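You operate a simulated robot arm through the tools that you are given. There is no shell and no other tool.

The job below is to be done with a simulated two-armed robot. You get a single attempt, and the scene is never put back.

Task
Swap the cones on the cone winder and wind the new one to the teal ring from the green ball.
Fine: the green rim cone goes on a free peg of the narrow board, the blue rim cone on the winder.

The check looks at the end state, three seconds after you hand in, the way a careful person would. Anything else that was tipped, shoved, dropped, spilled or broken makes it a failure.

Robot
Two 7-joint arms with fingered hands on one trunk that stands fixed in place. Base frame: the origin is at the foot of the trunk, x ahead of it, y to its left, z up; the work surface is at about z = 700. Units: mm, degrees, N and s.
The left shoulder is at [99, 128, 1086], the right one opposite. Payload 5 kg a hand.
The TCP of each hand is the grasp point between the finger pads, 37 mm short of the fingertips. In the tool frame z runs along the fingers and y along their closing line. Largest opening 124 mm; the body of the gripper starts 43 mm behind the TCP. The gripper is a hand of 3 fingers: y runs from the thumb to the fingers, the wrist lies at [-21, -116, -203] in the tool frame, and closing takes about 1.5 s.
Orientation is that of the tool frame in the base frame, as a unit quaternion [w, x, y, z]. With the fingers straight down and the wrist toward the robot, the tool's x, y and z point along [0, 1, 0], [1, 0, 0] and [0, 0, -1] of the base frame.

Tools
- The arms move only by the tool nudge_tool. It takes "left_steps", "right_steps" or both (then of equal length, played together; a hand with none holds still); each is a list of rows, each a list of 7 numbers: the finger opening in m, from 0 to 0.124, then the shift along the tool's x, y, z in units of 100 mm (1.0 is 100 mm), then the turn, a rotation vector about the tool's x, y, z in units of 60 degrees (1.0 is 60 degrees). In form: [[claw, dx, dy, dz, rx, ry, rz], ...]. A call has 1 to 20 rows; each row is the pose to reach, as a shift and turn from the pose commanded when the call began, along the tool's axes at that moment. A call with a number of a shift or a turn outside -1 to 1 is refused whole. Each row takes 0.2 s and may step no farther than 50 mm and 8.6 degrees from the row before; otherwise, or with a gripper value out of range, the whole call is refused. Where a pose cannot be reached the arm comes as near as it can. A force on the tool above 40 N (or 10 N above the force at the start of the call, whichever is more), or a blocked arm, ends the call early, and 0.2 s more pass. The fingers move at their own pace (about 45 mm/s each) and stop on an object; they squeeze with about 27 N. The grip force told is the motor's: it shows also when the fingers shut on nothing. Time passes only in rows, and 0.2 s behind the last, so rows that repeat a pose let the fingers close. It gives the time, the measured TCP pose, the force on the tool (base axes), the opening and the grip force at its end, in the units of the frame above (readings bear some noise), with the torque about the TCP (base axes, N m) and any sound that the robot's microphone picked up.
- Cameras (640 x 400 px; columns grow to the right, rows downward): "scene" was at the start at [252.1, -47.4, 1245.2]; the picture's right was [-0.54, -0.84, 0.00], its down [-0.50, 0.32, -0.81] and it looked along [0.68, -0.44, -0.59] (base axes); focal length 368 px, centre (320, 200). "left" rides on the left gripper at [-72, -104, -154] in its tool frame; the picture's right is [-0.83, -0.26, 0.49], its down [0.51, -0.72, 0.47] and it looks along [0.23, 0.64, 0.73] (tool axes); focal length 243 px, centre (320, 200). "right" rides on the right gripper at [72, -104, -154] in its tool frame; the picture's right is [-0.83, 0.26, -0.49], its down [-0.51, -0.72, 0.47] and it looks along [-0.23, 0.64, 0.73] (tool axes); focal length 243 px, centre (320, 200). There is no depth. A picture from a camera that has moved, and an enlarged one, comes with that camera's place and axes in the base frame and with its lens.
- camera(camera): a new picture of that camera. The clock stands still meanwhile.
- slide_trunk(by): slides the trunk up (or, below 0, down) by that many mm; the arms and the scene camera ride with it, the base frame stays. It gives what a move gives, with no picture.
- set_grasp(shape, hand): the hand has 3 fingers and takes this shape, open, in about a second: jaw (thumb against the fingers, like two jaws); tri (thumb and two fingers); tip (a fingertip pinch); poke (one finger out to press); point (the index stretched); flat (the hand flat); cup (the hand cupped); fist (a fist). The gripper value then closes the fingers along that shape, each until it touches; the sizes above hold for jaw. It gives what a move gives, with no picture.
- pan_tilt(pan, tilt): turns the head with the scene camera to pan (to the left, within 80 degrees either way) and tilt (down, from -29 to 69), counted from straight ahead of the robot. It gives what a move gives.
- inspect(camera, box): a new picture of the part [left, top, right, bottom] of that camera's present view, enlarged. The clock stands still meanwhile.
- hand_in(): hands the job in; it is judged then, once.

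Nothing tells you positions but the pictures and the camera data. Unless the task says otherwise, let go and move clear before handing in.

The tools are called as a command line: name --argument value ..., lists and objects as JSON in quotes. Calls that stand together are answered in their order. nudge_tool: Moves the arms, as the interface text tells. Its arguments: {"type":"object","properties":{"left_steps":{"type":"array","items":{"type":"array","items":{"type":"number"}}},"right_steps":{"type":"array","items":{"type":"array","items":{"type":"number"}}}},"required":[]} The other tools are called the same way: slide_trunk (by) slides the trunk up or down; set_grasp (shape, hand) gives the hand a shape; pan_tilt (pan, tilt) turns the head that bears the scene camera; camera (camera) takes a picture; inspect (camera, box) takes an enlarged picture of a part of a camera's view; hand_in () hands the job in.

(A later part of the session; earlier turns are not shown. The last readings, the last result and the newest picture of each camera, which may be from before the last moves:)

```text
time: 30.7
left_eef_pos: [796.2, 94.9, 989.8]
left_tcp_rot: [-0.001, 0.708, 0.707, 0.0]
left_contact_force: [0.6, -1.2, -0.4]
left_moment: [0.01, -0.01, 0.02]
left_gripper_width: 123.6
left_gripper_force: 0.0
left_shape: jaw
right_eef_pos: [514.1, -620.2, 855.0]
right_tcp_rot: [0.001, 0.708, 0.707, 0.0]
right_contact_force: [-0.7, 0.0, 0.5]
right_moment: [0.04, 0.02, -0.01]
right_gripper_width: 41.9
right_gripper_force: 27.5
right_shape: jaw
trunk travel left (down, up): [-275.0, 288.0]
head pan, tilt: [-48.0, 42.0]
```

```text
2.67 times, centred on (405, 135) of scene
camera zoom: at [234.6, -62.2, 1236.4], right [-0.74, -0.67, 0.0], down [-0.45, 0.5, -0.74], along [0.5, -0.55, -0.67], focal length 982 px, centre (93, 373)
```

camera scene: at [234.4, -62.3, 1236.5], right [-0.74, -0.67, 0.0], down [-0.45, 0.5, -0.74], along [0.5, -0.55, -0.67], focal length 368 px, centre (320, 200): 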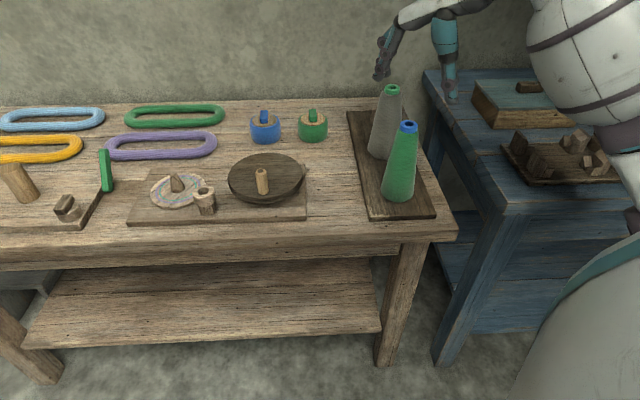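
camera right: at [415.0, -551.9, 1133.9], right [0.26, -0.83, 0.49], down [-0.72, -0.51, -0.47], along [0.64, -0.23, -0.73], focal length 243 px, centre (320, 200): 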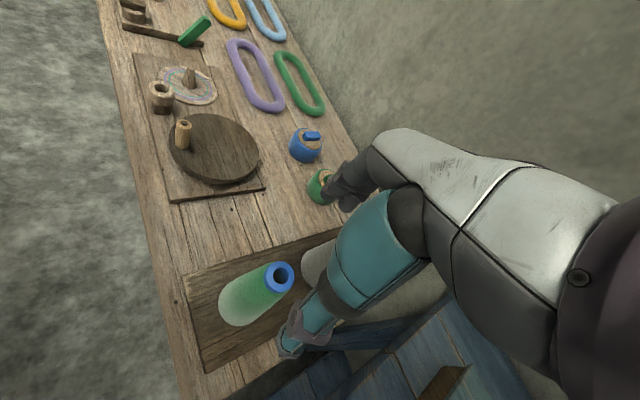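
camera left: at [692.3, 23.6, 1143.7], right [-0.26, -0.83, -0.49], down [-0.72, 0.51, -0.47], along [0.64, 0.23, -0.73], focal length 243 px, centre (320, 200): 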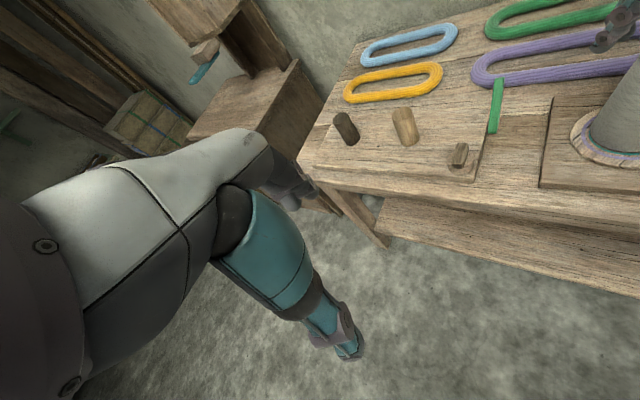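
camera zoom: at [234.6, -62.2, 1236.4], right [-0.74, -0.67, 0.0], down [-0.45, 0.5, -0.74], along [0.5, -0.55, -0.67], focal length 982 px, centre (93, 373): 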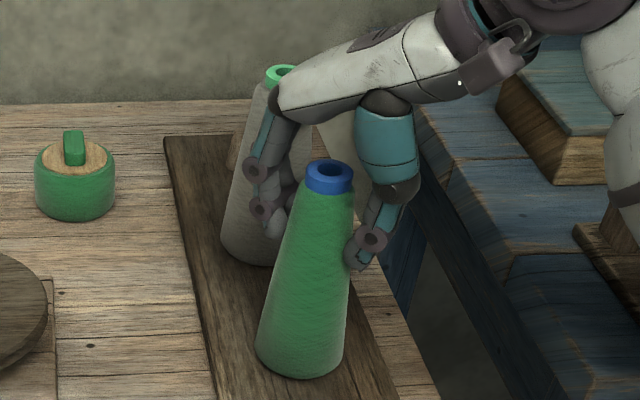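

Same grip width as before (42 mm), so the cones share geometry. Lifting straight up and carrying toward the winder.

nudge_tool --right_steps '[[0.0, 0, 0, -0.05, 0, 0, 0], [0.0, 0, 0, -0.12, 0, 0, 0], [0.0, 0, 0, -0.25, 0, 0, 0], [0.0, 0, 0, -0.4, 0, 0, 0], [0.0, 0, 0, -0.6, 0, 0, 0], [0.0, 0, 0, -0.8, 0, 0, 0], [0.0, 0, 0, -1.0, 0, 0, 0]]'

nudge_tool --right_steps '[[0.0, 0, 0, -0.25, 0, 0, 0], [0.0, 0, 0, -0.5, 0, 0, 0], [0.0, 0.18, 0.2, -0.6, 0, 0, 0], [0.0, 0.36, 0.4, -0.6, 0, 0, 0], [0.0, 0.54, 0.6, -0.6, 0, 0, 0], [0.0, 0.72, 0.8, -0.6, 0, 0, 0], [0.0, 0.9, 1.0, -0.6, 0, 0, 0]]'

camera --camera "scene"

inspect --camera "scene" --box '[340, 70, 440, 220]'

```text
time: 32.3
left_eef_pos: [795.7, 96.4, 989.5]
left_tcp_rot: [0.0, 0.707, 0.707, 0.0]
left_contact_force: [-0.2, 0.3, -0.7]
left_moment: [0.0, -0.01, 0.01]
left_gripper_width: 123.5
left_gripper_force: 0.1
left_shape: jaw
right_eef_pos: [513.7, -619.6, 955.8]
right_tcp_rot: [0.0, 0.707, 0.707, 0.0]
right_contact_force: [0.8, -0.2, -1.1]
right_moment: [0.02, -0.01, 0.03]
right_gripper_width: 41.9
right_gripper_force: 26.8
right_shape: jaw
trunk travel left (down, up): [-275.0, 288.0]
head pan, tilt: [-48.0, 42.0]
```

```text
time: 33.9
left_eef_pos: [796.0, 95.8, 990.3]
left_tcp_rot: [0.0, 0.707, 0.707, 0.0]
left_contact_force: [1.2, 0.9, 0.4]
left_moment: [-0.03, 0.0, 0.01]
left_gripper_width: 123.6
left_gripper_force: 0.0
left_shape: jaw
right_eef_pos: [614.9, -529.7, 1015.7]
right_tcp_rot: [-0.001, 0.707, 0.707, 0.0]
right_contact_force: [-0.8, 0.0, -1.0]
right_moment: [-0.04, -0.01, 0.0]
right_gripper_width: 41.6
right_gripper_force: 27.1
right_shape: jaw
trunk travel left (down, up): [-275.0, 288.0]
head pan, tilt: [-48.0, 42.0]
```

```text
taken
camera scene: at [234.9, -61.4, 1236.4], right [-0.74, -0.67, 0.0], down [-0.45, 0.5, -0.74], along [0.5, -0.55, -0.67], focal length 368 px, centre (320, 200)
```

scene: 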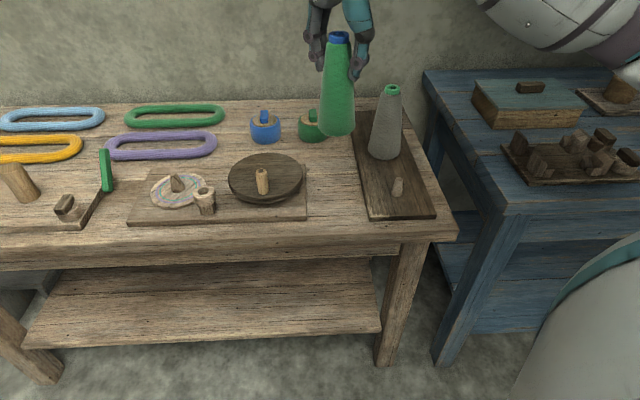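

```text
2.67 times, centred on (390, 145) of scene
camera zoom: at [234.9, -61.4, 1236.4], right [-0.74, -0.67, 0.0], down [-0.45, 0.5, -0.74], along [0.5, -0.55, -0.67], focal length 982 px, centre (133, 347)
```

zoom: 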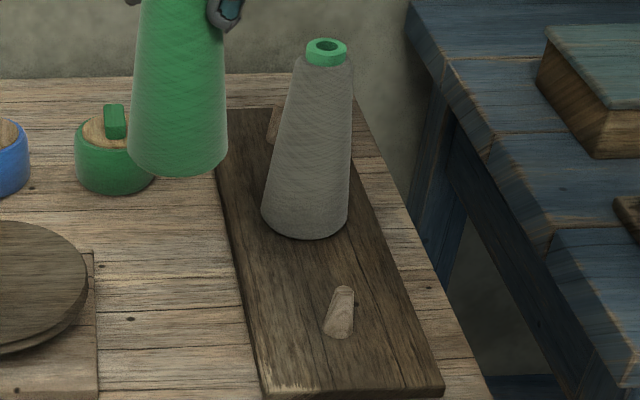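

The blue rim cone is off its peg and the grey cone stands firm. Continuing to the winder axis (862, -306).

nudge_tool --right_steps '[[0.0, 0.19, 0.21, 0, 0, 0, 0], [0.0, 0.37, 0.41, 0, 0, 0, 0], [0.0, 0.56, 0.62, 0, 0, 0, 0], [0.0, 0.75, 0.82, 0, 0, 0, 0]]'

nudge_tool --right_steps '[[0.0, 0.19, 0.21, 0, 0, 0, 0], [0.0, 0.37, 0.41, 0, 0, 0, 0], [0.0, 0.56, 0.62, 0, 0, 0, 0], [0.0, 0.75, 0.82, 0, 0, 0, 0]]'

nudge_tool --right_steps '[[0.0, 0.19, 0.21, 0, 0, 0, 0], [0.0, 0.37, 0.41, 0, 0, 0, 0], [0.0, 0.56, 0.62, 0, 0, 0, 0], [0.0, 0.735, 0.82, 0, 0, 0, 0]]'

pan_tilt --pan -20 --tilt 40

camera --camera "scene"

camera --camera "right"

```text
time: 34.9
left_eef_pos: [795.9, 97.6, 989.2]
left_tcp_rot: [0.0, 0.707, 0.707, 0.0]
left_contact_force: [0.8, -0.5, -0.1]
left_moment: [-0.03, -0.02, -0.01]
left_gripper_width: 123.5
left_gripper_force: 0.1
left_shape: jaw
right_eef_pos: [696.3, -452.4, 1014.3]
right_tcp_rot: [0.0, 0.708, 0.707, 0.0]
right_contact_force: [0.7, 0.4, -1.2]
right_moment: [-0.04, 0.03, -0.02]
right_gripper_width: 41.9
right_gripper_force: 27.1
right_shape: jaw
trunk travel left (down, up): [-275.0, 288.0]
head pan, tilt: [-48.0, 42.0]
```

```text
time: 35.9
left_eef_pos: [797.4, 96.5, 988.3]
left_tcp_rot: [-0.001, 0.707, 0.707, -0.001]
left_contact_force: [0.1, -0.5, -0.5]
left_moment: [-0.03, -0.02, -0.03]
left_gripper_width: 123.5
left_gripper_force: 0.1
left_shape: jaw
right_eef_pos: [777.8, -379.1, 1015.1]
right_tcp_rot: [-0.001, 0.707, 0.707, 0.0]
right_contact_force: [-0.3, 1.2, -1.3]
right_moment: [-0.02, 0.04, -0.02]
right_gripper_width: 41.8
right_gripper_force: 27.3
right_shape: jaw
trunk travel left (down, up): [-275.0, 288.0]
head pan, tilt: [-48.0, 42.0]
```

```text
time: 36.9
left_eef_pos: [796.8, 95.0, 989.9]
left_tcp_rot: [-0.001, 0.707, 0.707, 0.0]
left_contact_force: [0.6, -0.1, -0.6]
left_moment: [-0.05, -0.01, 0.01]
left_gripper_width: 123.3
left_gripper_force: 0.1
left_shape: jaw
right_eef_pos: [861.7, -304.4, 1013.4]
right_tcp_rot: [0.0, 0.707, 0.707, 0.0]
right_contact_force: [0.2, -0.5, -2.0]
right_moment: [-0.01, 0.02, 0.01]
right_gripper_width: 41.9
right_gripper_force: 27.0
right_shape: jaw
trunk travel left (down, up): [-275.0, 288.0]
head pan, tilt: [-48.0, 42.0]
```

```text
time: 37.8
left_eef_pos: [795.5, 95.9, 989.1]
left_tcp_rot: [0.0, 0.707, 0.707, 0.001]
left_contact_force: [-0.7, -0.8, 0.3]
left_moment: [-0.01, -0.02, 0.02]
left_gripper_width: 123.8
left_gripper_force: 0.1
left_shape: jaw
right_eef_pos: [860.2, -305.5, 1015.0]
right_tcp_rot: [0.001, 0.708, 0.707, 0.0]
right_contact_force: [-0.1, -0.4, -2.6]
right_moment: [-0.01, 0.0, -0.01]
right_gripper_width: 41.7
right_gripper_force: 27.2
right_shape: jaw
trunk travel left (down, up): [-275.0, 288.0]
head pan, tilt: [-20.0, 40.0]
```

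```text
taken
camera scene: at [258.9, -29.0, 1239.3], right [-0.34, -0.94, 0.0], down [-0.6, 0.22, -0.77], along [0.72, -0.26, -0.64], focal length 368 px, centre (320, 200)
```

scene: 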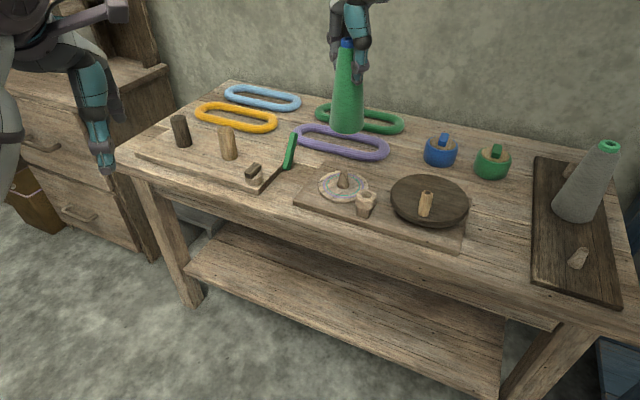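

```text
taken
camera right: at [756.6, -233.6, 1167.6], right [0.26, -0.83, 0.49], down [-0.72, -0.51, -0.47], along [0.64, -0.23, -0.73], focal length 243 px, centre (320, 200)
```

right: 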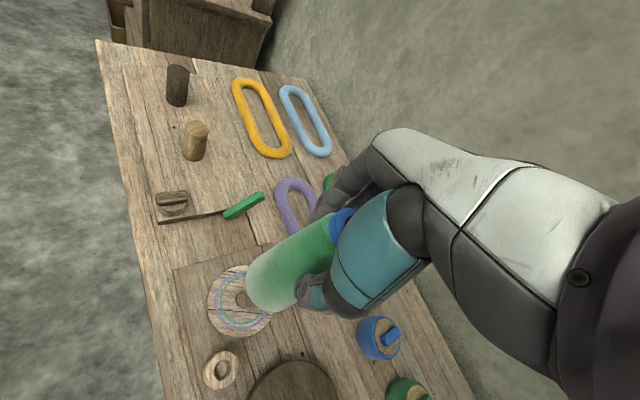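

The cone hangs over the spindle, at about (861, -305). Lowering to just above the spindle top.

nudge_tool --right_steps '[[0.0, -0.005, 0.01, 0.2, 0, 0, 0], [0.0, -0.005, 0.01, 0.4, 0, 0, 0], [0.0, -0.005, 0.01, 0.6, 0, 0, 0], [0.0, -0.005, 0.01, 0.8, 0, 0, 0], [0.0, -0.005, 0.01, 0.93, 0, 0, 0]]'

inspect --camera "scene" --box '[310, 80, 400, 220]'

inspect --camera "right" --box '[190, 200, 350, 390]'

```text
time: 39.0
left_eef_pos: [795.3, 94.8, 989.8]
left_tcp_rot: [0.0, 0.707, 0.707, 0.0]
left_contact_force: [-0.3, 0.3, 0.3]
left_moment: [0.0, 0.02, 0.0]
left_gripper_width: 123.8
left_gripper_force: 0.1
left_shape: jaw
right_eef_pos: [861.0, -305.8, 923.1]
right_tcp_rot: [0.0, 0.707, 0.708, 0.0]
right_contact_force: [-0.7, -0.3, -2.1]
right_moment: [-0.01, -0.02, -0.01]
right_gripper_width: 41.5
right_gripper_force: 27.3
right_shape: jaw
trunk travel left (down, up): [-275.0, 288.0]
head pan, tilt: [-20.0, 40.0]
```

```text
2.86 times, centred on (355, 150) of scene
camera zoom: at [258.8, -29.2, 1239.3], right [-0.34, -0.94, 0.0], down [-0.6, 0.22, -0.77], along [0.72, -0.26, -0.64], focal length 1052 px, centre (220, 343)
```

zoom: 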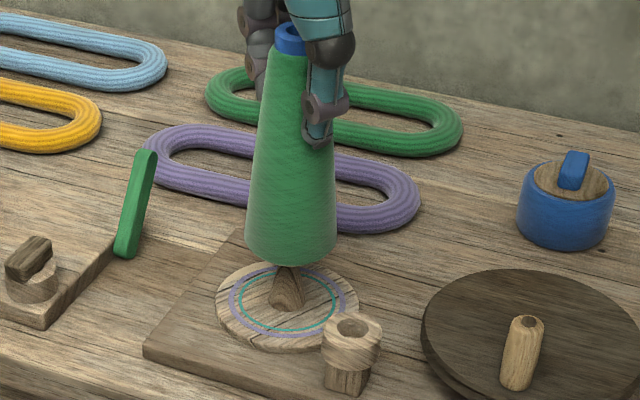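

```text
2.11 times, centred on (270, 295) of right
camera zoom: at [757.1, -233.3, 1075.1], right [0.26, -0.83, 0.49], down [-0.72, -0.51, -0.47], along [0.64, -0.23, -0.73], focal length 511 px, centre (425, 0)
```

zoom: 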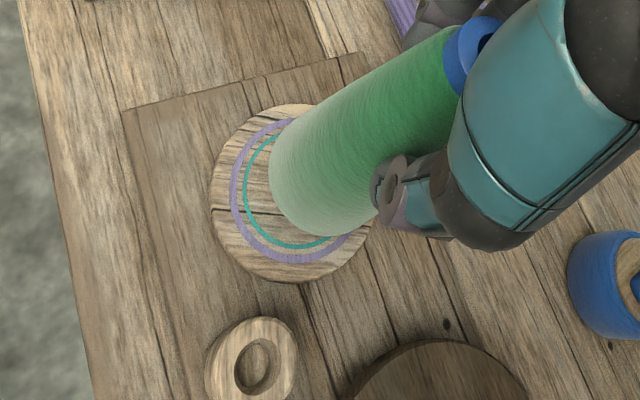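

Centred over the spindle. Lowering in small steps.

nudge_tool --right_steps '[[0.0, 0, 0.005, 0.08, 0, 0, 0], [0.0, 0, 0.005, 0.16, 0, 0, 0], [0.0, 0, 0.005, 0.24, 0, 0, 0], [0.0, 0, 0.005, 0.32, 0, 0, 0], [0.0, 0, 0.005, 0.4, 0, 0, 0], [0.0, 0, 0.005, 0.47, 0, 0, 0]]'

nudge_tool --right_steps '[[0.0, 0, 0, 0.03, 0, 0, 0], [0.0, 0, 0, 0.06, 0, 0, 0], [0.0, 0, 0, 0.09, 0, 0, 0], [0.0, 0, 0, 0.09, 0, 0, 0]]'

inspect --camera "scene" --box '[310, 80, 400, 220]'

```text
time: 40.4
left_eef_pos: [797.6, 94.9, 989.7]
left_tcp_rot: [-0.001, 0.707, 0.707, 0.0]
left_contact_force: [-0.3, -0.3, 0.0]
left_moment: [-0.01, 0.01, -0.01]
left_gripper_width: 123.7
left_gripper_force: 0.1
left_shape: jaw
right_eef_pos: [860.6, -305.8, 877.0]
right_tcp_rot: [0.001, 0.707, 0.707, 0.001]
right_contact_force: [-0.3, 0.4, -1.1]
right_moment: [-0.02, -0.01, 0.01]
right_gripper_width: 41.8
right_gripper_force: 26.8
right_shape: jaw
trunk travel left (down, up): [-275.0, 288.0]
head pan, tilt: [-20.0, 40.0]
```

```text
time: 41.4
left_eef_pos: [796.1, 95.1, 990.5]
left_tcp_rot: [0.001, 0.707, 0.707, 0.0]
left_contact_force: [0.6, 0.7, 0.6]
left_moment: [-0.02, -0.01, 0.02]
left_gripper_width: 123.5
left_gripper_force: 0.1
left_shape: jaw
right_eef_pos: [861.2, -307.5, 867.6]
right_tcp_rot: [-0.001, 0.706, 0.708, 0.0]
right_contact_force: [1.1, -0.1, -1.1]
right_moment: [0.07, -0.11, -0.01]
right_gripper_width: 41.7
right_gripper_force: 26.8
right_shape: jaw
trunk travel left (down, up): [-275.0, 288.0]
head pan, tilt: [-20.0, 40.0]
```

```text
2.86 times, centred on (355, 150) of scene
camera zoom: at [258.6, -29.1, 1239.3], right [-0.34, -0.94, 0.0], down [-0.6, 0.22, -0.77], along [0.72, -0.26, -0.64], focal length 1052 px, centre (220, 343)
```

zoom: 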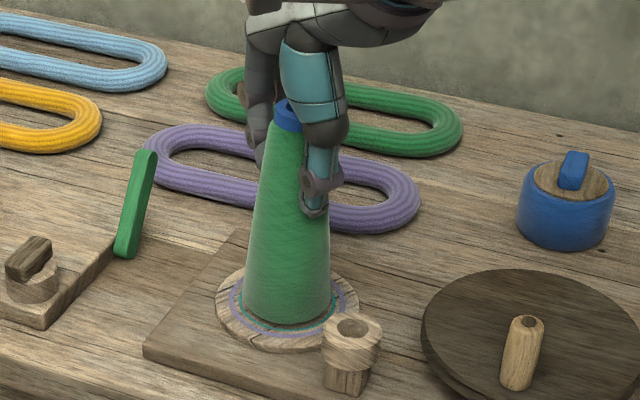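

Nearly seated. Two or three more millimetres until it rests.

nudge_tool --right_steps '[[0.0, 0, 0, 0.01, 0, 0, 0], [0.0, 0, 0, 0.02, 0, 0, 0], [0.0, 0, 0, 0.03, 0, 0, 0], [0.0, 0, 0, 0.03, 0, 0, 0]]'

```text
time: 42.4
left_eef_pos: [796.3, 95.3, 990.2]
left_tcp_rot: [0.001, 0.707, 0.707, 0.0]
left_contact_force: [-0.8, 0.5, -0.5]
left_moment: [-0.02, -0.03, -0.04]
left_gripper_width: 123.5
left_gripper_force: 0.0
left_shape: jaw
right_eef_pos: [860.2, -307.1, 864.6]
right_tcp_rot: [0.001, 0.707, 0.707, 0.001]
right_contact_force: [2.3, 1.0, 1.9]
right_moment: [0.07, -0.38, -0.02]
right_gripper_width: 42.0
right_gripper_force: 27.5
right_shape: jaw
trunk travel left (down, up): [-275.0, 288.0]
head pan, tilt: [-20.0, 40.0]
```

Contact with a slight side load toward +x; I'll shift 1.5 mm that way, settle, then release.

nudge_tool --right_steps '[[0.0, 0, 0.015, 0, 0, 0, 0], [0.0, 0, 0.015, 0.01, 0, 0, 0], [0.0, 0, 0.015, 0.02, 0, 0, 0]]'

```text
time: 43.2
left_eef_pos: [796.6, 95.8, 991.7]
left_tcp_rot: [0.0, 0.707, 0.707, -0.001]
left_contact_force: [0.6, -0.2, -0.6]
left_moment: [-0.02, 0.0, 0.02]
left_gripper_width: 123.7
left_gripper_force: 0.0
left_shape: jaw
right_eef_pos: [863.2, -306.7, 863.3]
right_tcp_rot: [0.001, 0.707, 0.707, 0.001]
right_contact_force: [1.7, 0.4, 6.5]
right_moment: [0.01, -0.12, 0.01]
right_gripper_width: 41.9
right_gripper_force: 27.2
right_shape: jaw
trunk travel left (down, up): [-275.0, 288.0]
head pan, tilt: [-20.0, 40.0]
```

The moment has dropped and there's a firm upward reaction: it rests. Releasing now.

nudge_tool --right_steps '[[0.06, 0, 0.005, 0, 0, 0, 0], [0.06, 0, 0.005, 0, 0, 0, 0], [0.07, 0, 0.005, 0, 0, 0, 0], [0.09, 0, 0.005, 0, 0, 0, 0], [0.11, 0, 0.005, 0, 0, 0, 0], [0.12, 0, 0.005, 0, 0, 0, 0], [0.12, 0, 0.005, 0, 0, 0, 0]]'

inspect --camera "scene" --box '[310, 80, 400, 220]'

inspect --camera "right" --box '[200, 150, 400, 350]'

```text
time: 44.8
left_eef_pos: [796.2, 95.8, 989.8]
left_tcp_rot: [0.0, 0.708, 0.707, 0.0]
left_contact_force: [-0.6, -0.3, 0.4]
left_moment: [-0.03, 0.01, -0.02]
left_gripper_width: 123.5
left_gripper_force: 0.0
left_shape: jaw
right_eef_pos: [863.1, -306.2, 861.3]
right_tcp_rot: [0.001, 0.707, 0.707, 0.0]
right_contact_force: [0.0, -0.2, -0.4]
right_moment: [-0.02, 0.0, 0.0]
right_gripper_width: 119.4
right_gripper_force: 0.0
right_shape: jaw
trunk travel left (down, up): [-275.0, 288.0]
head pan, tilt: [-20.0, 40.0]
```

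```text
2.86 times, centred on (355, 150) of scene
camera zoom: at [258.6, -29.1, 1239.3], right [-0.34, -0.94, 0.0], down [-0.6, 0.22, -0.77], along [0.72, -0.26, -0.64], focal length 1052 px, centre (220, 343)
```

zoom: 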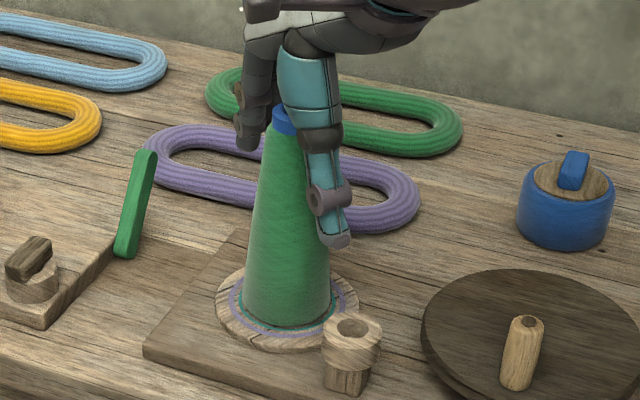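

```text
2.00 times, centred on (300, 250) of right
camera zoom: at [759.0, -234.1, 1014.2], right [0.26, -0.83, 0.49], down [-0.72, -0.51, -0.47], along [0.64, -0.23, -0.73], focal length 485 px, centre (360, 100)
```

zoom: 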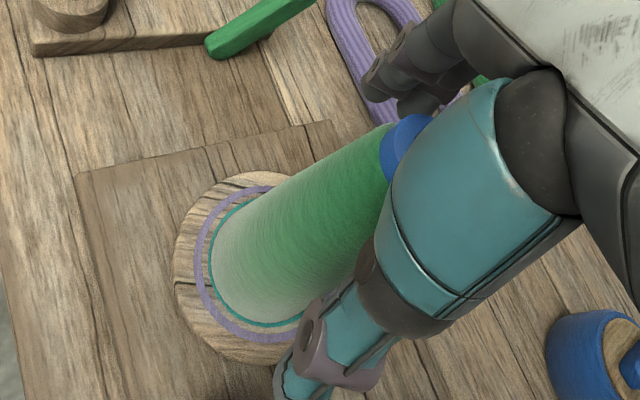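

The blue rim cone is seated on the winder. Retreating straight up, then I'll move over toward the green ball to study it up close.

nudge_tool --right_steps '[[0.12, 0, 0, -0.15, 0, 0, 0], [0.12, 0, 0, -0.3, 0, 0, 0], [0.12, 0, 0, -0.5, 0, 0, 0], [0.12, 0, 0, -0.75, 0, 0, 0], [0.12, 0, 0, -1.0, 0, 0, 0]]'

nudge_tool --right_steps '[[0.12, 0, 0, -0.25, 0, 0, 0], [0.12, -0.2, -0.2, -0.4, 0, 0, 0], [0.12, -0.4, -0.4, -0.4, 0, 0, 0], [0.12, -0.6, -0.6, -0.4, 0, 0, 0], [0.12, -0.8, -0.8, -0.4, 0, 0, 0], [0.12, -1.0, -1.0, -0.4, 0, 0, 0]]'

nudge_tool --right_steps '[[0.12, -0.25, -0.15, 0, 0, 0, 0], [0.12, -0.5, -0.3, 0, 0, 0, 0], [0.12, -0.75, -0.45, 0, 0, 0, 0], [0.12, -1.0, -0.6, 0, 0, 0, 0]]'

camera --camera "scene"

camera --camera "right"

```text
time: 46.0
left_eef_pos: [795.1, 96.3, 991.5]
left_tcp_rot: [0.0, 0.707, 0.707, 0.0]
left_contact_force: [0.4, 0.1, 0.1]
left_moment: [0.0, -0.01, 0.01]
left_gripper_width: 123.4
left_gripper_force: 0.1
left_shape: jaw
right_eef_pos: [863.0, -304.7, 961.1]
right_tcp_rot: [0.001, 0.708, 0.707, 0.001]
right_contact_force: [-1.5, 0.1, 0.5]
right_moment: [0.0, -0.01, 0.0]
right_gripper_width: 119.7
right_gripper_force: 0.1
right_shape: jaw
trunk travel left (down, up): [-275.0, 288.0]
head pan, tilt: [-20.0, 40.0]
```

```text
time: 47.4
left_eef_pos: [794.4, 94.8, 990.6]
left_tcp_rot: [0.0, 0.707, 0.707, 0.0]
left_contact_force: [0.4, -0.9, -0.2]
left_moment: [0.0, 0.0, 0.0]
left_gripper_width: 123.4
left_gripper_force: 0.0
left_shape: jaw
right_eef_pos: [761.0, -405.6, 1000.8]
right_tcp_rot: [0.001, 0.707, 0.708, 0.002]
right_contact_force: [-1.1, -0.1, -0.1]
right_moment: [0.01, -0.03, 0.01]
right_gripper_width: 119.9
right_gripper_force: 0.1
right_shape: jaw
trunk travel left (down, up): [-275.0, 288.0]
head pan, tilt: [-20.0, 40.0]
```

```text
time: 48.4
left_eef_pos: [795.6, 94.8, 991.2]
left_tcp_rot: [0.0, 0.707, 0.708, 0.0]
left_contact_force: [0.5, -1.0, -0.6]
left_moment: [0.05, 0.01, 0.04]
left_gripper_width: 123.7
left_gripper_force: 0.2
left_shape: jaw
right_eef_pos: [700.6, -507.9, 1001.5]
right_tcp_rot: [0.0, 0.708, 0.707, 0.002]
right_contact_force: [-0.4, -0.4, 0.3]
right_moment: [0.04, 0.0, -0.02]
right_gripper_width: 119.9
right_gripper_force: 0.1
right_shape: jaw
trunk travel left (down, up): [-275.0, 288.0]
head pan, tilt: [-20.0, 40.0]
```

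```text
taken
camera scene: at [257.7, -30.4, 1239.5], right [-0.34, -0.94, 0.0], down [-0.6, 0.22, -0.77], along [0.72, -0.26, -0.64], focal length 368 px, centre (320, 200)
```

scene: 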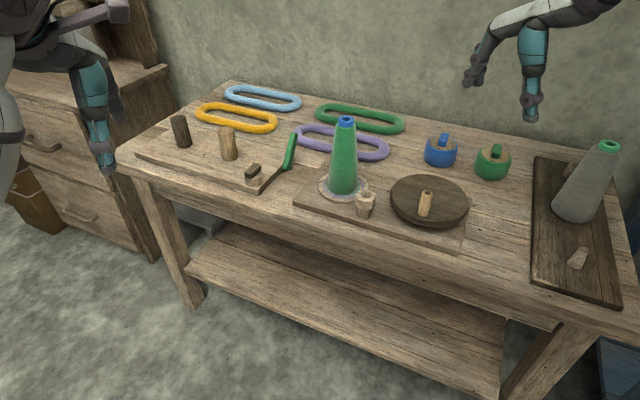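

```text
taken
camera right: at [596.7, -436.3, 1153.7], right [0.26, -0.83, 0.49], down [-0.72, -0.51, -0.47], along [0.64, -0.23, -0.73], focal length 243 px, centre (320, 200)
```

right: 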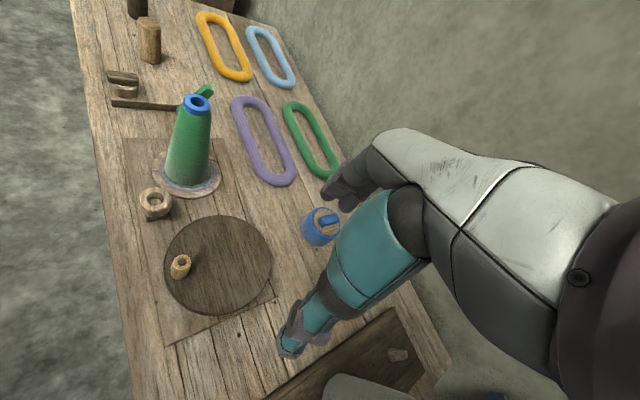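

I'll move the right camera to a vantage point where the green ball and its tab show clearly.

nudge_tool --right_steps '[[0.12, -0.25, -0.08, -0.05, 0, 0, 0], [0.12, -0.5, -0.16, -0.1, 0, 0, 0], [0.12, -0.75, -0.24, -0.15, 0, 0, 0], [0.12, -1.0, -0.3, -0.2, 0, 0, 0]]'

nudge_tool --right_steps '[[0.12, -0.25, 0, 0, 0, 0, 0], [0.12, -0.5, 0, 0, 0, 0, 0], [0.12, -0.75, 0, 0, 0, 0, 0], [0.12, -1.0, 0, 0, 0, 0, 0]]'

camera --camera "right"

```text
time: 49.4
left_eef_pos: [797.0, 94.8, 990.7]
left_tcp_rot: [-0.001, 0.707, 0.707, 0.0]
left_contact_force: [0.1, -0.5, -0.6]
left_moment: [0.01, -0.02, -0.02]
left_gripper_width: 123.7
left_gripper_force: 0.1
left_shape: jaw
right_eef_pos: [670.9, -606.4, 1020.4]
right_tcp_rot: [0.0, 0.707, 0.707, 0.001]
right_contact_force: [0.9, 0.2, 0.2]
right_moment: [0.05, 0.03, 0.0]
right_gripper_width: 119.8
right_gripper_force: 0.0
right_shape: jaw
trunk travel left (down, up): [-275.0, 288.0]
head pan, tilt: [-20.0, 40.0]
```

```text
time: 50.4
left_eef_pos: [796.3, 95.5, 991.2]
left_tcp_rot: [0.0, 0.707, 0.707, 0.0]
left_contact_force: [-0.5, 0.3, -0.1]
left_moment: [0.0, -0.01, -0.02]
left_gripper_width: 123.5
left_gripper_force: 0.0
left_shape: jaw
right_eef_pos: [671.6, -706.9, 1020.5]
right_tcp_rot: [0.001, 0.707, 0.707, 0.001]
right_contact_force: [-0.4, -0.6, -0.3]
right_moment: [0.04, -0.03, 0.0]
right_gripper_width: 119.5
right_gripper_force: 0.1
right_shape: jaw
trunk travel left (down, up): [-275.0, 288.0]
head pan, tilt: [-20.0, 40.0]
```

```text
taken
camera right: at [568.0, -633.9, 1173.6], right [0.26, -0.83, 0.49], down [-0.72, -0.51, -0.47], along [0.64, -0.23, -0.73], focal length 243 px, centre (320, 200)
```

right: 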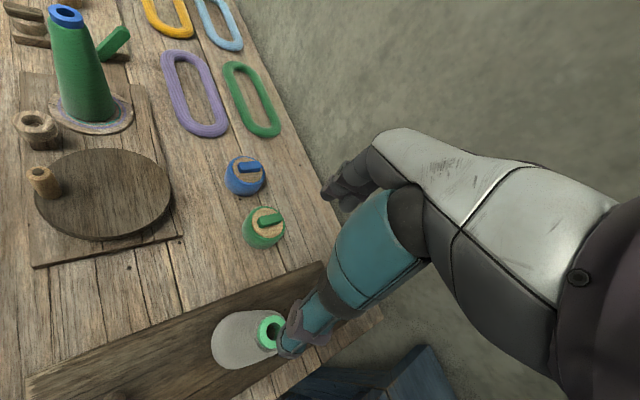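

Good vantage point. Zooming on both balls and the tab.

inspect --camera "right" --box '[235, 200, 291, 255]'

inspect --camera "right" --box '[250, 207, 290, 237]'

inspect --camera "right" --box '[10, 100, 70, 160]'

```text
7.27 times, centred on (263, 228) of right
camera zoom: at [568.0, -633.9, 1173.6], right [0.26, -0.83, 0.49], down [-0.72, -0.51, -0.47], along [0.64, -0.23, -0.73], focal length 1764 px, centre (734, 0)
```

zoom: 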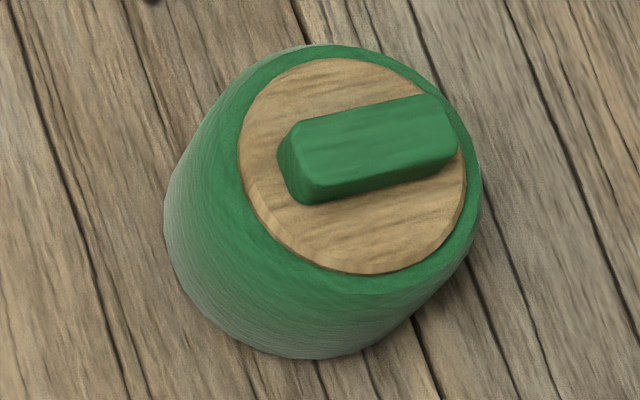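

```text
13.33 times, centred on (270, 222) of right
camera zoom: at [568.0, -633.9, 1173.6], right [0.26, -0.83, 0.49], down [-0.72, -0.51, -0.47], along [0.64, -0.23, -0.73], focal length 3235 px, centre (987, -93)
```

zoom: 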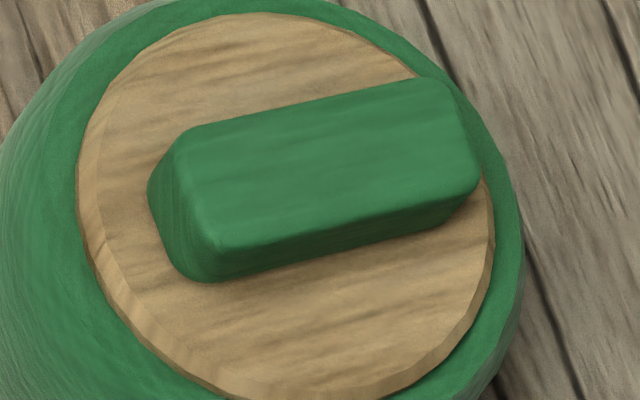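

```text
6.67 times, centred on (40, 130) of right
camera zoom: at [568.0, -633.9, 1173.6], right [0.26, -0.83, 0.49], down [-0.72, -0.51, -0.47], along [0.64, -0.23, -0.73], focal length 1618 px, centre (2187, 667)
```

zoom: 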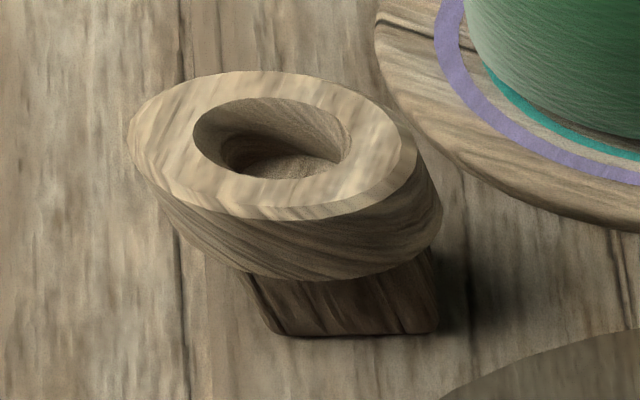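

The tab is a bar about 40 × 19 × 15 mm lying across the ball's wooden core at (815, -681), its long axis pointing along (0.72, -0.69). It's near the reach limit, so I'll yaw the hand 44° so the wrist points back to the shoulder and the jaws close along the bar's length.

nudge_tool --right_steps '[[0.12, 0, 0, 0, 0, 0, 0.12], [0.12, 0, 0, 0, 0, 0, 0.24], [0.12, 0, 0, 0, 0, 0, 0.36], [0.12, 0, 0, 0, 0, 0, 0.48], [0.12, 0, 0, 0, 0, 0, 0.6], [0.12, 0, 0, 0, 0, 0, 0.7333]]'

camera --camera "right"

camera --camera "scene"

```text
time: 51.8
left_eef_pos: [796.0, 96.4, 990.1]
left_tcp_rot: [0.0, 0.708, 0.706, -0.001]
left_contact_force: [-0.5, -0.4, 0.0]
left_moment: [-0.01, 0.01, 0.0]
left_gripper_width: 123.6
left_gripper_force: 0.1
left_shape: jaw
right_eef_pos: [673.4, -706.2, 1021.7]
right_tcp_rot: [0.001, 0.921, 0.39, 0.0]
right_contact_force: [-0.4, 0.0, -0.2]
right_moment: [-0.05, 0.0, 0.0]
right_gripper_width: 120.0
right_gripper_force: 0.0
right_shape: jaw
trunk travel left (down, up): [-275.0, 288.0]
head pan, tilt: [-20.0, 40.0]
```

```text
taken
camera right: at [648.8, -581.8, 1174.7], right [-0.39, -0.78, 0.49], down [-0.87, 0.14, -0.47], along [0.3, -0.61, -0.73], focal length 243 px, centre (320, 200)
```

right: 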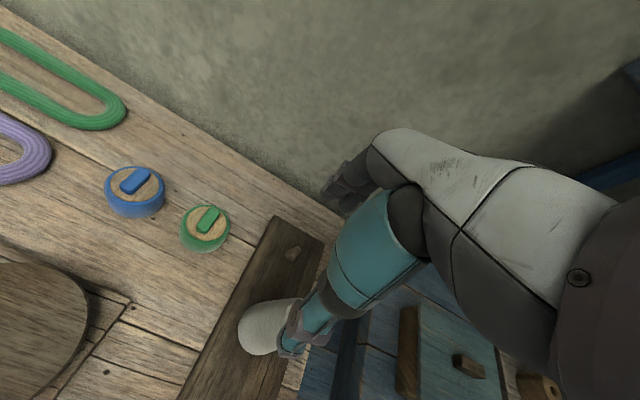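

```text
taken
camera scene: at [258.7, -28.3, 1239.4], right [-0.34, -0.94, 0.0], down [-0.6, 0.22, -0.77], along [0.72, -0.26, -0.64], focal length 368 px, centre (320, 200)
```

scene: 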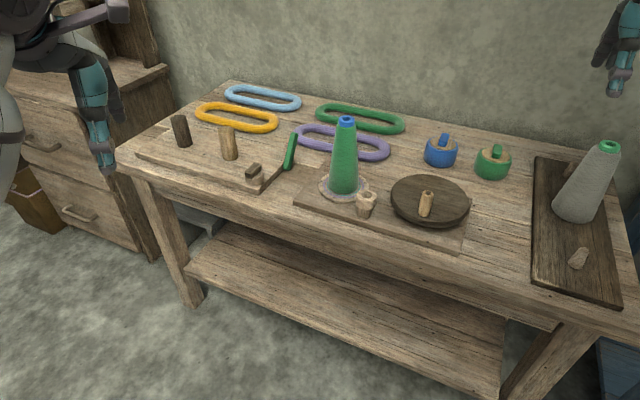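

A second viewpoint for triangulating the tab.

inspect --camera "right" --box '[178, 198, 234, 254]'

```text
7.14 times, centred on (206, 226) of right
camera zoom: at [648.8, -581.8, 1174.7], right [-0.39, -0.78, 0.49], down [-0.87, 0.14, -0.47], along [0.3, -0.61, -0.73], focal length 1733 px, centre (1134, 14)
```

zoom: 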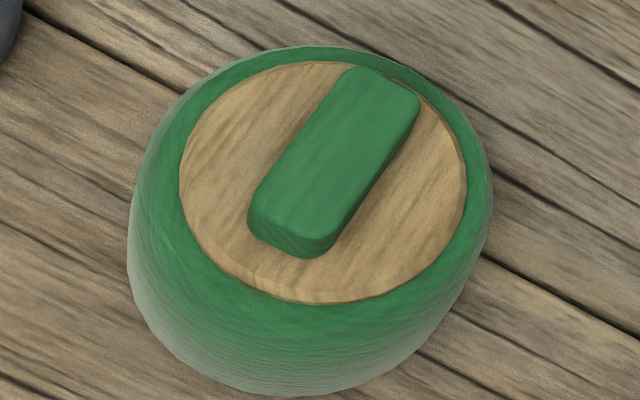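

Triangulation gives the tab's top at roughly (820, -683, 764) and the core disc's top near z 746. Moving over it and checking reach.

nudge_tool --right_steps '[[0.12, 0.2, 0.15, 0.1, 0, 0, 0], [0.12, 0.4, 0.3, 0.2, 0, 0, 0], [0.12, 0.6, 0.45, 0.3, 0, 0, 0]]'

nudge_tool --right_steps '[[0.12, 0.2, 0.15, 0.1, 0, 0, 0], [0.12, 0.4, 0.3, 0.2, 0, 0, 0], [0.12, 0.587, 0.44, 0.3, 0, 0, 0]]'

camera --camera "right"

camera --camera "scene"

```text
time: 52.6
left_eef_pos: [796.7, 97.4, 989.0]
left_tcp_rot: [-0.001, 0.707, 0.708, 0.0]
left_contact_force: [0.8, 0.0, -0.1]
left_moment: [-0.02, 0.0, -0.03]
left_gripper_width: 123.5
left_gripper_force: 0.0
left_shape: jaw
right_eef_pos: [747.8, -695.4, 990.3]
right_tcp_rot: [0.0, 0.921, 0.39, 0.0]
right_contact_force: [-0.4, 0.6, -0.1]
right_moment: [0.01, 0.07, -0.03]
right_gripper_width: 119.7
right_gripper_force: 0.1
right_shape: jaw
trunk travel left (down, up): [-275.0, 288.0]
head pan, tilt: [-20.0, 40.0]
```

```text
time: 53.4
left_eef_pos: [797.0, 95.6, 989.4]
left_tcp_rot: [0.0, 0.707, 0.707, -0.001]
left_contact_force: [1.0, 0.4, -0.6]
left_moment: [-0.02, 0.04, 0.0]
left_gripper_width: 123.7
left_gripper_force: 0.0
left_shape: jaw
right_eef_pos: [820.3, -684.5, 960.0]
right_tcp_rot: [0.0, 0.921, 0.391, 0.0]
right_contact_force: [0.5, -0.2, -0.1]
right_moment: [0.02, 0.04, -0.01]
right_gripper_width: 119.8
right_gripper_force: 0.0
right_shape: jaw
trunk travel left (down, up): [-275.0, 288.0]
head pan, tilt: [-20.0, 40.0]
```

```text
taken
camera right: at [796.3, -560.5, 1112.1], right [-0.39, -0.78, 0.49], down [-0.87, 0.14, -0.47], along [0.3, -0.61, -0.73], focal length 243 px, centre (320, 200)
```

right: 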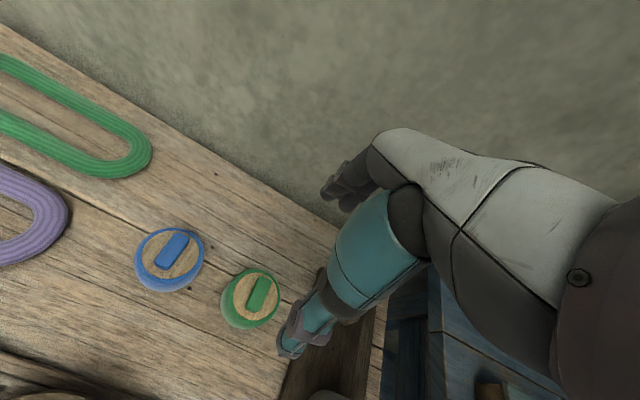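

```text
taken
camera scene: at [259.7, -28.9, 1239.1], right [-0.34, -0.94, 0.0], down [-0.6, 0.22, -0.77], along [0.72, -0.26, -0.64], focal length 368 px, centre (320, 200)
```

scene: 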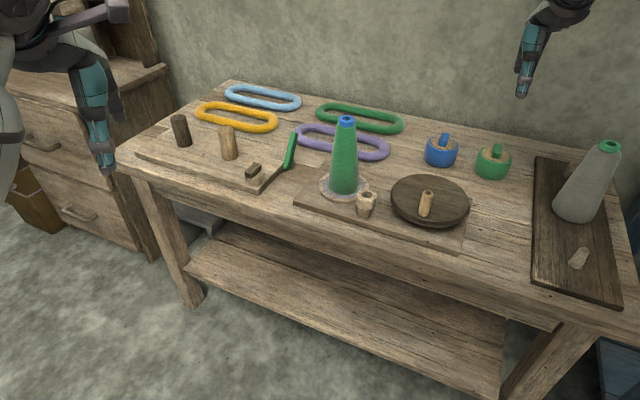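

Reachable with no error. Checking alignment between the jaws and the tab.

inspect --camera "right" --box '[215, 260, 295, 335]'

```text
5.33 times, centred on (255, 298) of right
camera zoom: at [796.3, -560.5, 1112.1], right [-0.39, -0.78, 0.49], down [-0.87, 0.14, -0.47], along [0.3, -0.61, -0.73], focal length 1294 px, centre (667, -320)
```

zoom: 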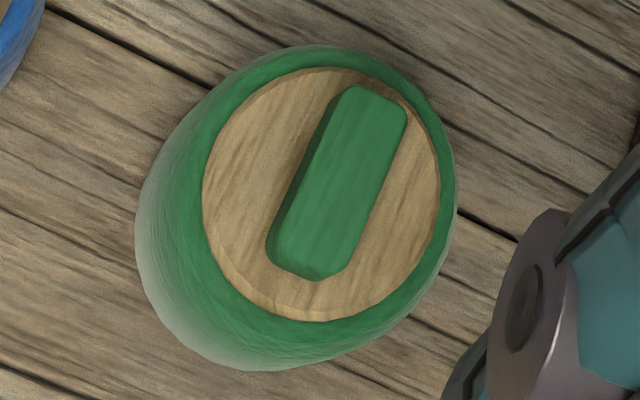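

Alignment is good (a 4 mm shift is needed). Descending partway with an 80 mm opening.

nudge_tool --right_steps '[[0.09, -0.028, -0.029, 0.2, 0, 0, 0], [0.08, -0.028, -0.029, 0.4, 0, 0, 0], [0.08, -0.028, -0.029, 0.6, 0, 0, 0], [0.08, -0.028, -0.029, 0.8, 0, 0, 0], [0.08, -0.028, -0.029, 1.0, 0, 0, 0]]'

inspect --camera "right" --box '[200, 180, 400, 380]'

inspect --camera "scene" --box '[430, 60, 570, 200]'

```text
time: 54.6
left_eef_pos: [796.2, 94.5, 991.4]
left_tcp_rot: [0.0, 0.707, 0.707, 0.0]
left_contact_force: [0.4, -0.2, -0.2]
left_moment: [0.02, 0.02, 0.0]
left_gripper_width: 123.6
left_gripper_force: 0.1
left_shape: jaw
right_eef_pos: [816.7, -682.9, 861.5]
right_tcp_rot: [0.0, 0.92, 0.391, 0.001]
right_contact_force: [-0.2, -0.6, -0.1]
right_moment: [0.01, 0.02, 0.0]
right_gripper_width: 80.2
right_gripper_force: 0.0
right_shape: jaw
trunk travel left (down, up): [-275.0, 288.0]
head pan, tilt: [-20.0, 40.0]
```

```text
2.00 times, centred on (300, 280) of right
camera zoom: at [792.1, -559.6, 1014.3], right [-0.39, -0.78, 0.49], down [-0.87, 0.14, -0.47], along [0.3, -0.61, -0.73], focal length 485 px, centre (360, 40)
```

zoom: 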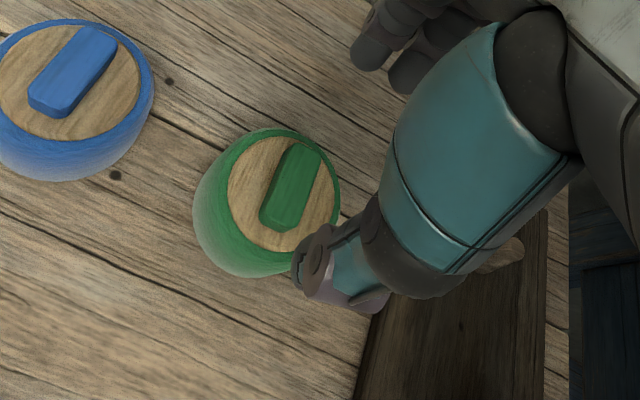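

```text
2.86 times, centred on (500, 130) of scene
camera zoom: at [258.9, -29.5, 1239.3], right [-0.34, -0.94, 0.0], down [-0.6, 0.22, -0.77], along [0.72, -0.26, -0.64], focal length 1052 px, centre (-194, 400)
```

zoom: 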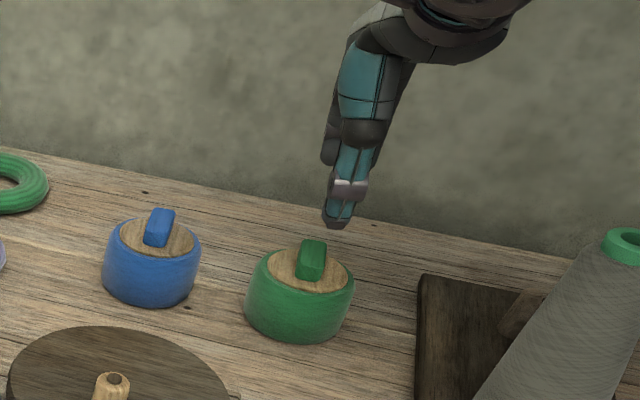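

Centred within 2 mm. Lowering further to bring fingertips beside the tab.

nudge_tool --right_steps '[[0.08, 0.01, -0.01, 0.15, 0, 0, 0], [0.08, 0.01, -0.01, 0.3, 0, 0, 0], [0.08, 0.01, -0.01, 0.45, 0, 0, 0], [0.08, 0.01, -0.01, 0.6, 0, 0, 0]]'

inspect --camera "right" --box '[240, 170, 360, 300]'

inspect --camera "scene" --box '[460, 100, 540, 190]'

```text
time: 55.6
left_eef_pos: [796.4, 96.6, 989.6]
left_tcp_rot: [0.0, 0.707, 0.707, 0.0]
left_contact_force: [0.3, -0.1, 0.4]
left_moment: [0.01, -0.01, -0.02]
left_gripper_width: 123.5
left_gripper_force: 0.0
left_shape: jaw
right_eef_pos: [816.7, -681.3, 800.5]
right_tcp_rot: [0.0, 0.921, 0.391, 0.0]
right_contact_force: [-0.3, 0.6, 0.3]
right_moment: [0.0, 0.0, -0.03]
right_gripper_width: 79.9
right_gripper_force: 0.1
right_shape: jaw
trunk travel left (down, up): [-275.0, 288.0]
head pan, tilt: [-20.0, 40.0]
```

```text
3.08 times, centred on (300, 235) of right
camera zoom: at [791.8, -557.3, 953.7], right [-0.39, -0.78, 0.49], down [-0.87, 0.14, -0.47], along [0.3, -0.61, -0.73], focal length 746 px, centre (382, 92)
```

zoom: 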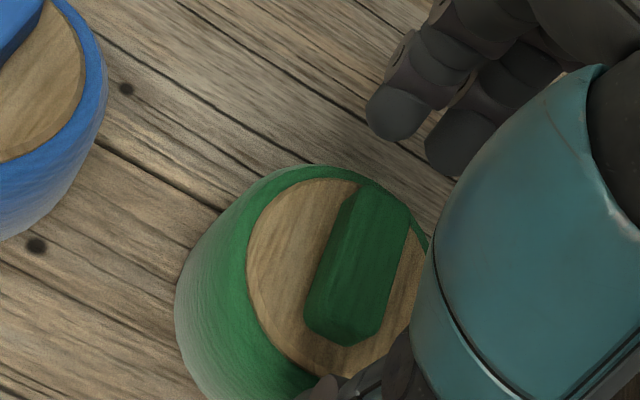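

```text
4.44 times, centred on (500, 145) of scene
camera zoom: at [259.0, -29.4, 1239.2], right [-0.34, -0.94, 0.0], down [-0.6, 0.22, -0.77], along [0.72, -0.26, -0.64], focal length 1636 px, centre (-480, 444)
```

zoom: 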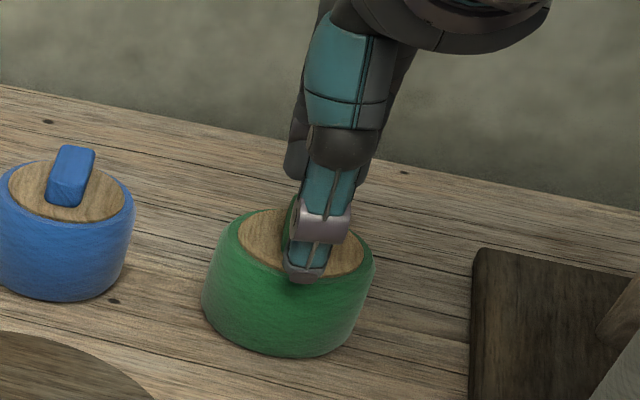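

The tab sits right between thumb and fingers. Lowering 12 mm more and closing.

nudge_tool --right_steps '[[0.08, 0, 0, 0.06, 0, 0, 0], [0.08, 0, 0, 0.12, 0, 0, 0], [0.08, 0, 0, 0.12, 0, 0, 0]]'

nudge_tool --right_steps '[[0.05, 0, 0, 0, 0, 0, 0], [0.04, 0, 0, 0, 0, 0, 0], [0.03, 0, 0, 0, 0, 0, 0], [0.02, 0, 0, 0, 0, 0, 0], [0.0, 0, 0, 0, 0, 0, 0], [0.0, 0, 0, 0, 0, 0, 0], [0.0, 0, 0, 0, 0, 0, 0], [0.0, 0, 0, 0, 0, 0, 0]]'

inspect --camera "right" --box '[240, 170, 360, 300]'

inspect --camera "scene" --box '[460, 100, 540, 190]'

```text
time: 56.4
left_eef_pos: [797.3, 95.1, 990.1]
left_tcp_rot: [0.0, 0.707, 0.707, -0.001]
left_contact_force: [0.1, 0.5, -0.5]
left_moment: [-0.03, -0.01, 0.0]
left_gripper_width: 123.7
left_gripper_force: 0.0
left_shape: jaw
right_eef_pos: [815.3, -681.7, 790.4]
right_tcp_rot: [0.001, 0.921, 0.391, 0.0]
right_contact_force: [0.2, 0.4, 0.2]
right_moment: [0.0, 0.03, -0.04]
right_gripper_width: 80.0
right_gripper_force: 0.1
right_shape: jaw
trunk travel left (down, up): [-275.0, 288.0]
head pan, tilt: [-20.0, 40.0]
```

```text
time: 58.2
left_eef_pos: [794.8, 96.6, 991.8]
left_tcp_rot: [0.0, 0.707, 0.707, 0.0]
left_contact_force: [-0.6, 0.4, 0.8]
left_moment: [0.01, -0.02, 0.01]
left_gripper_width: 123.6
left_gripper_force: 0.0
left_shape: jaw
right_eef_pos: [815.4, -680.9, 792.6]
right_tcp_rot: [0.002, 0.921, 0.391, 0.002]
right_contact_force: [3.7, -5.0, 19.2]
right_moment: [-0.42, -0.24, 0.01]
right_gripper_width: 42.4
right_gripper_force: 27.1
right_shape: jaw
trunk travel left (down, up): [-275.0, 288.0]
head pan, tilt: [-20.0, 40.0]
```

```text
3.08 times, centred on (300, 235) of right
camera zoom: at [790.4, -556.6, 945.2], right [-0.39, -0.78, 0.49], down [-0.87, 0.14, -0.48], along [0.3, -0.61, -0.73], focal length 746 px, centre (382, 92)
```

zoom: 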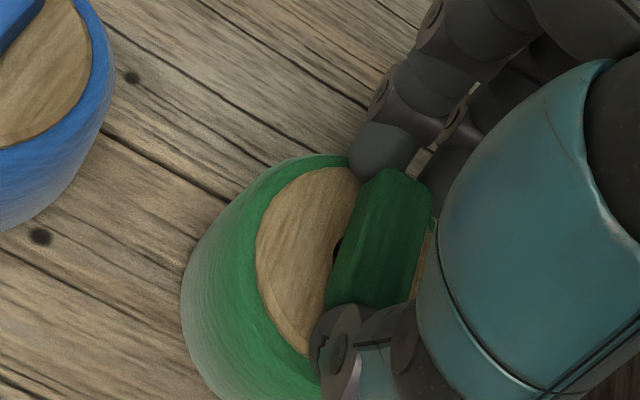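

```text
4.44 times, centred on (500, 145) of scene
camera zoom: at [256.8, -27.7, 1239.8], right [-0.34, -0.94, 0.0], down [-0.6, 0.22, -0.77], along [0.72, -0.26, -0.64], focal length 1636 px, centre (-480, 444)
```

zoom: 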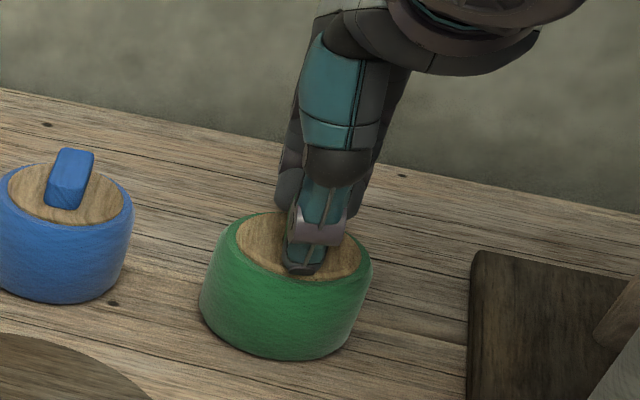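

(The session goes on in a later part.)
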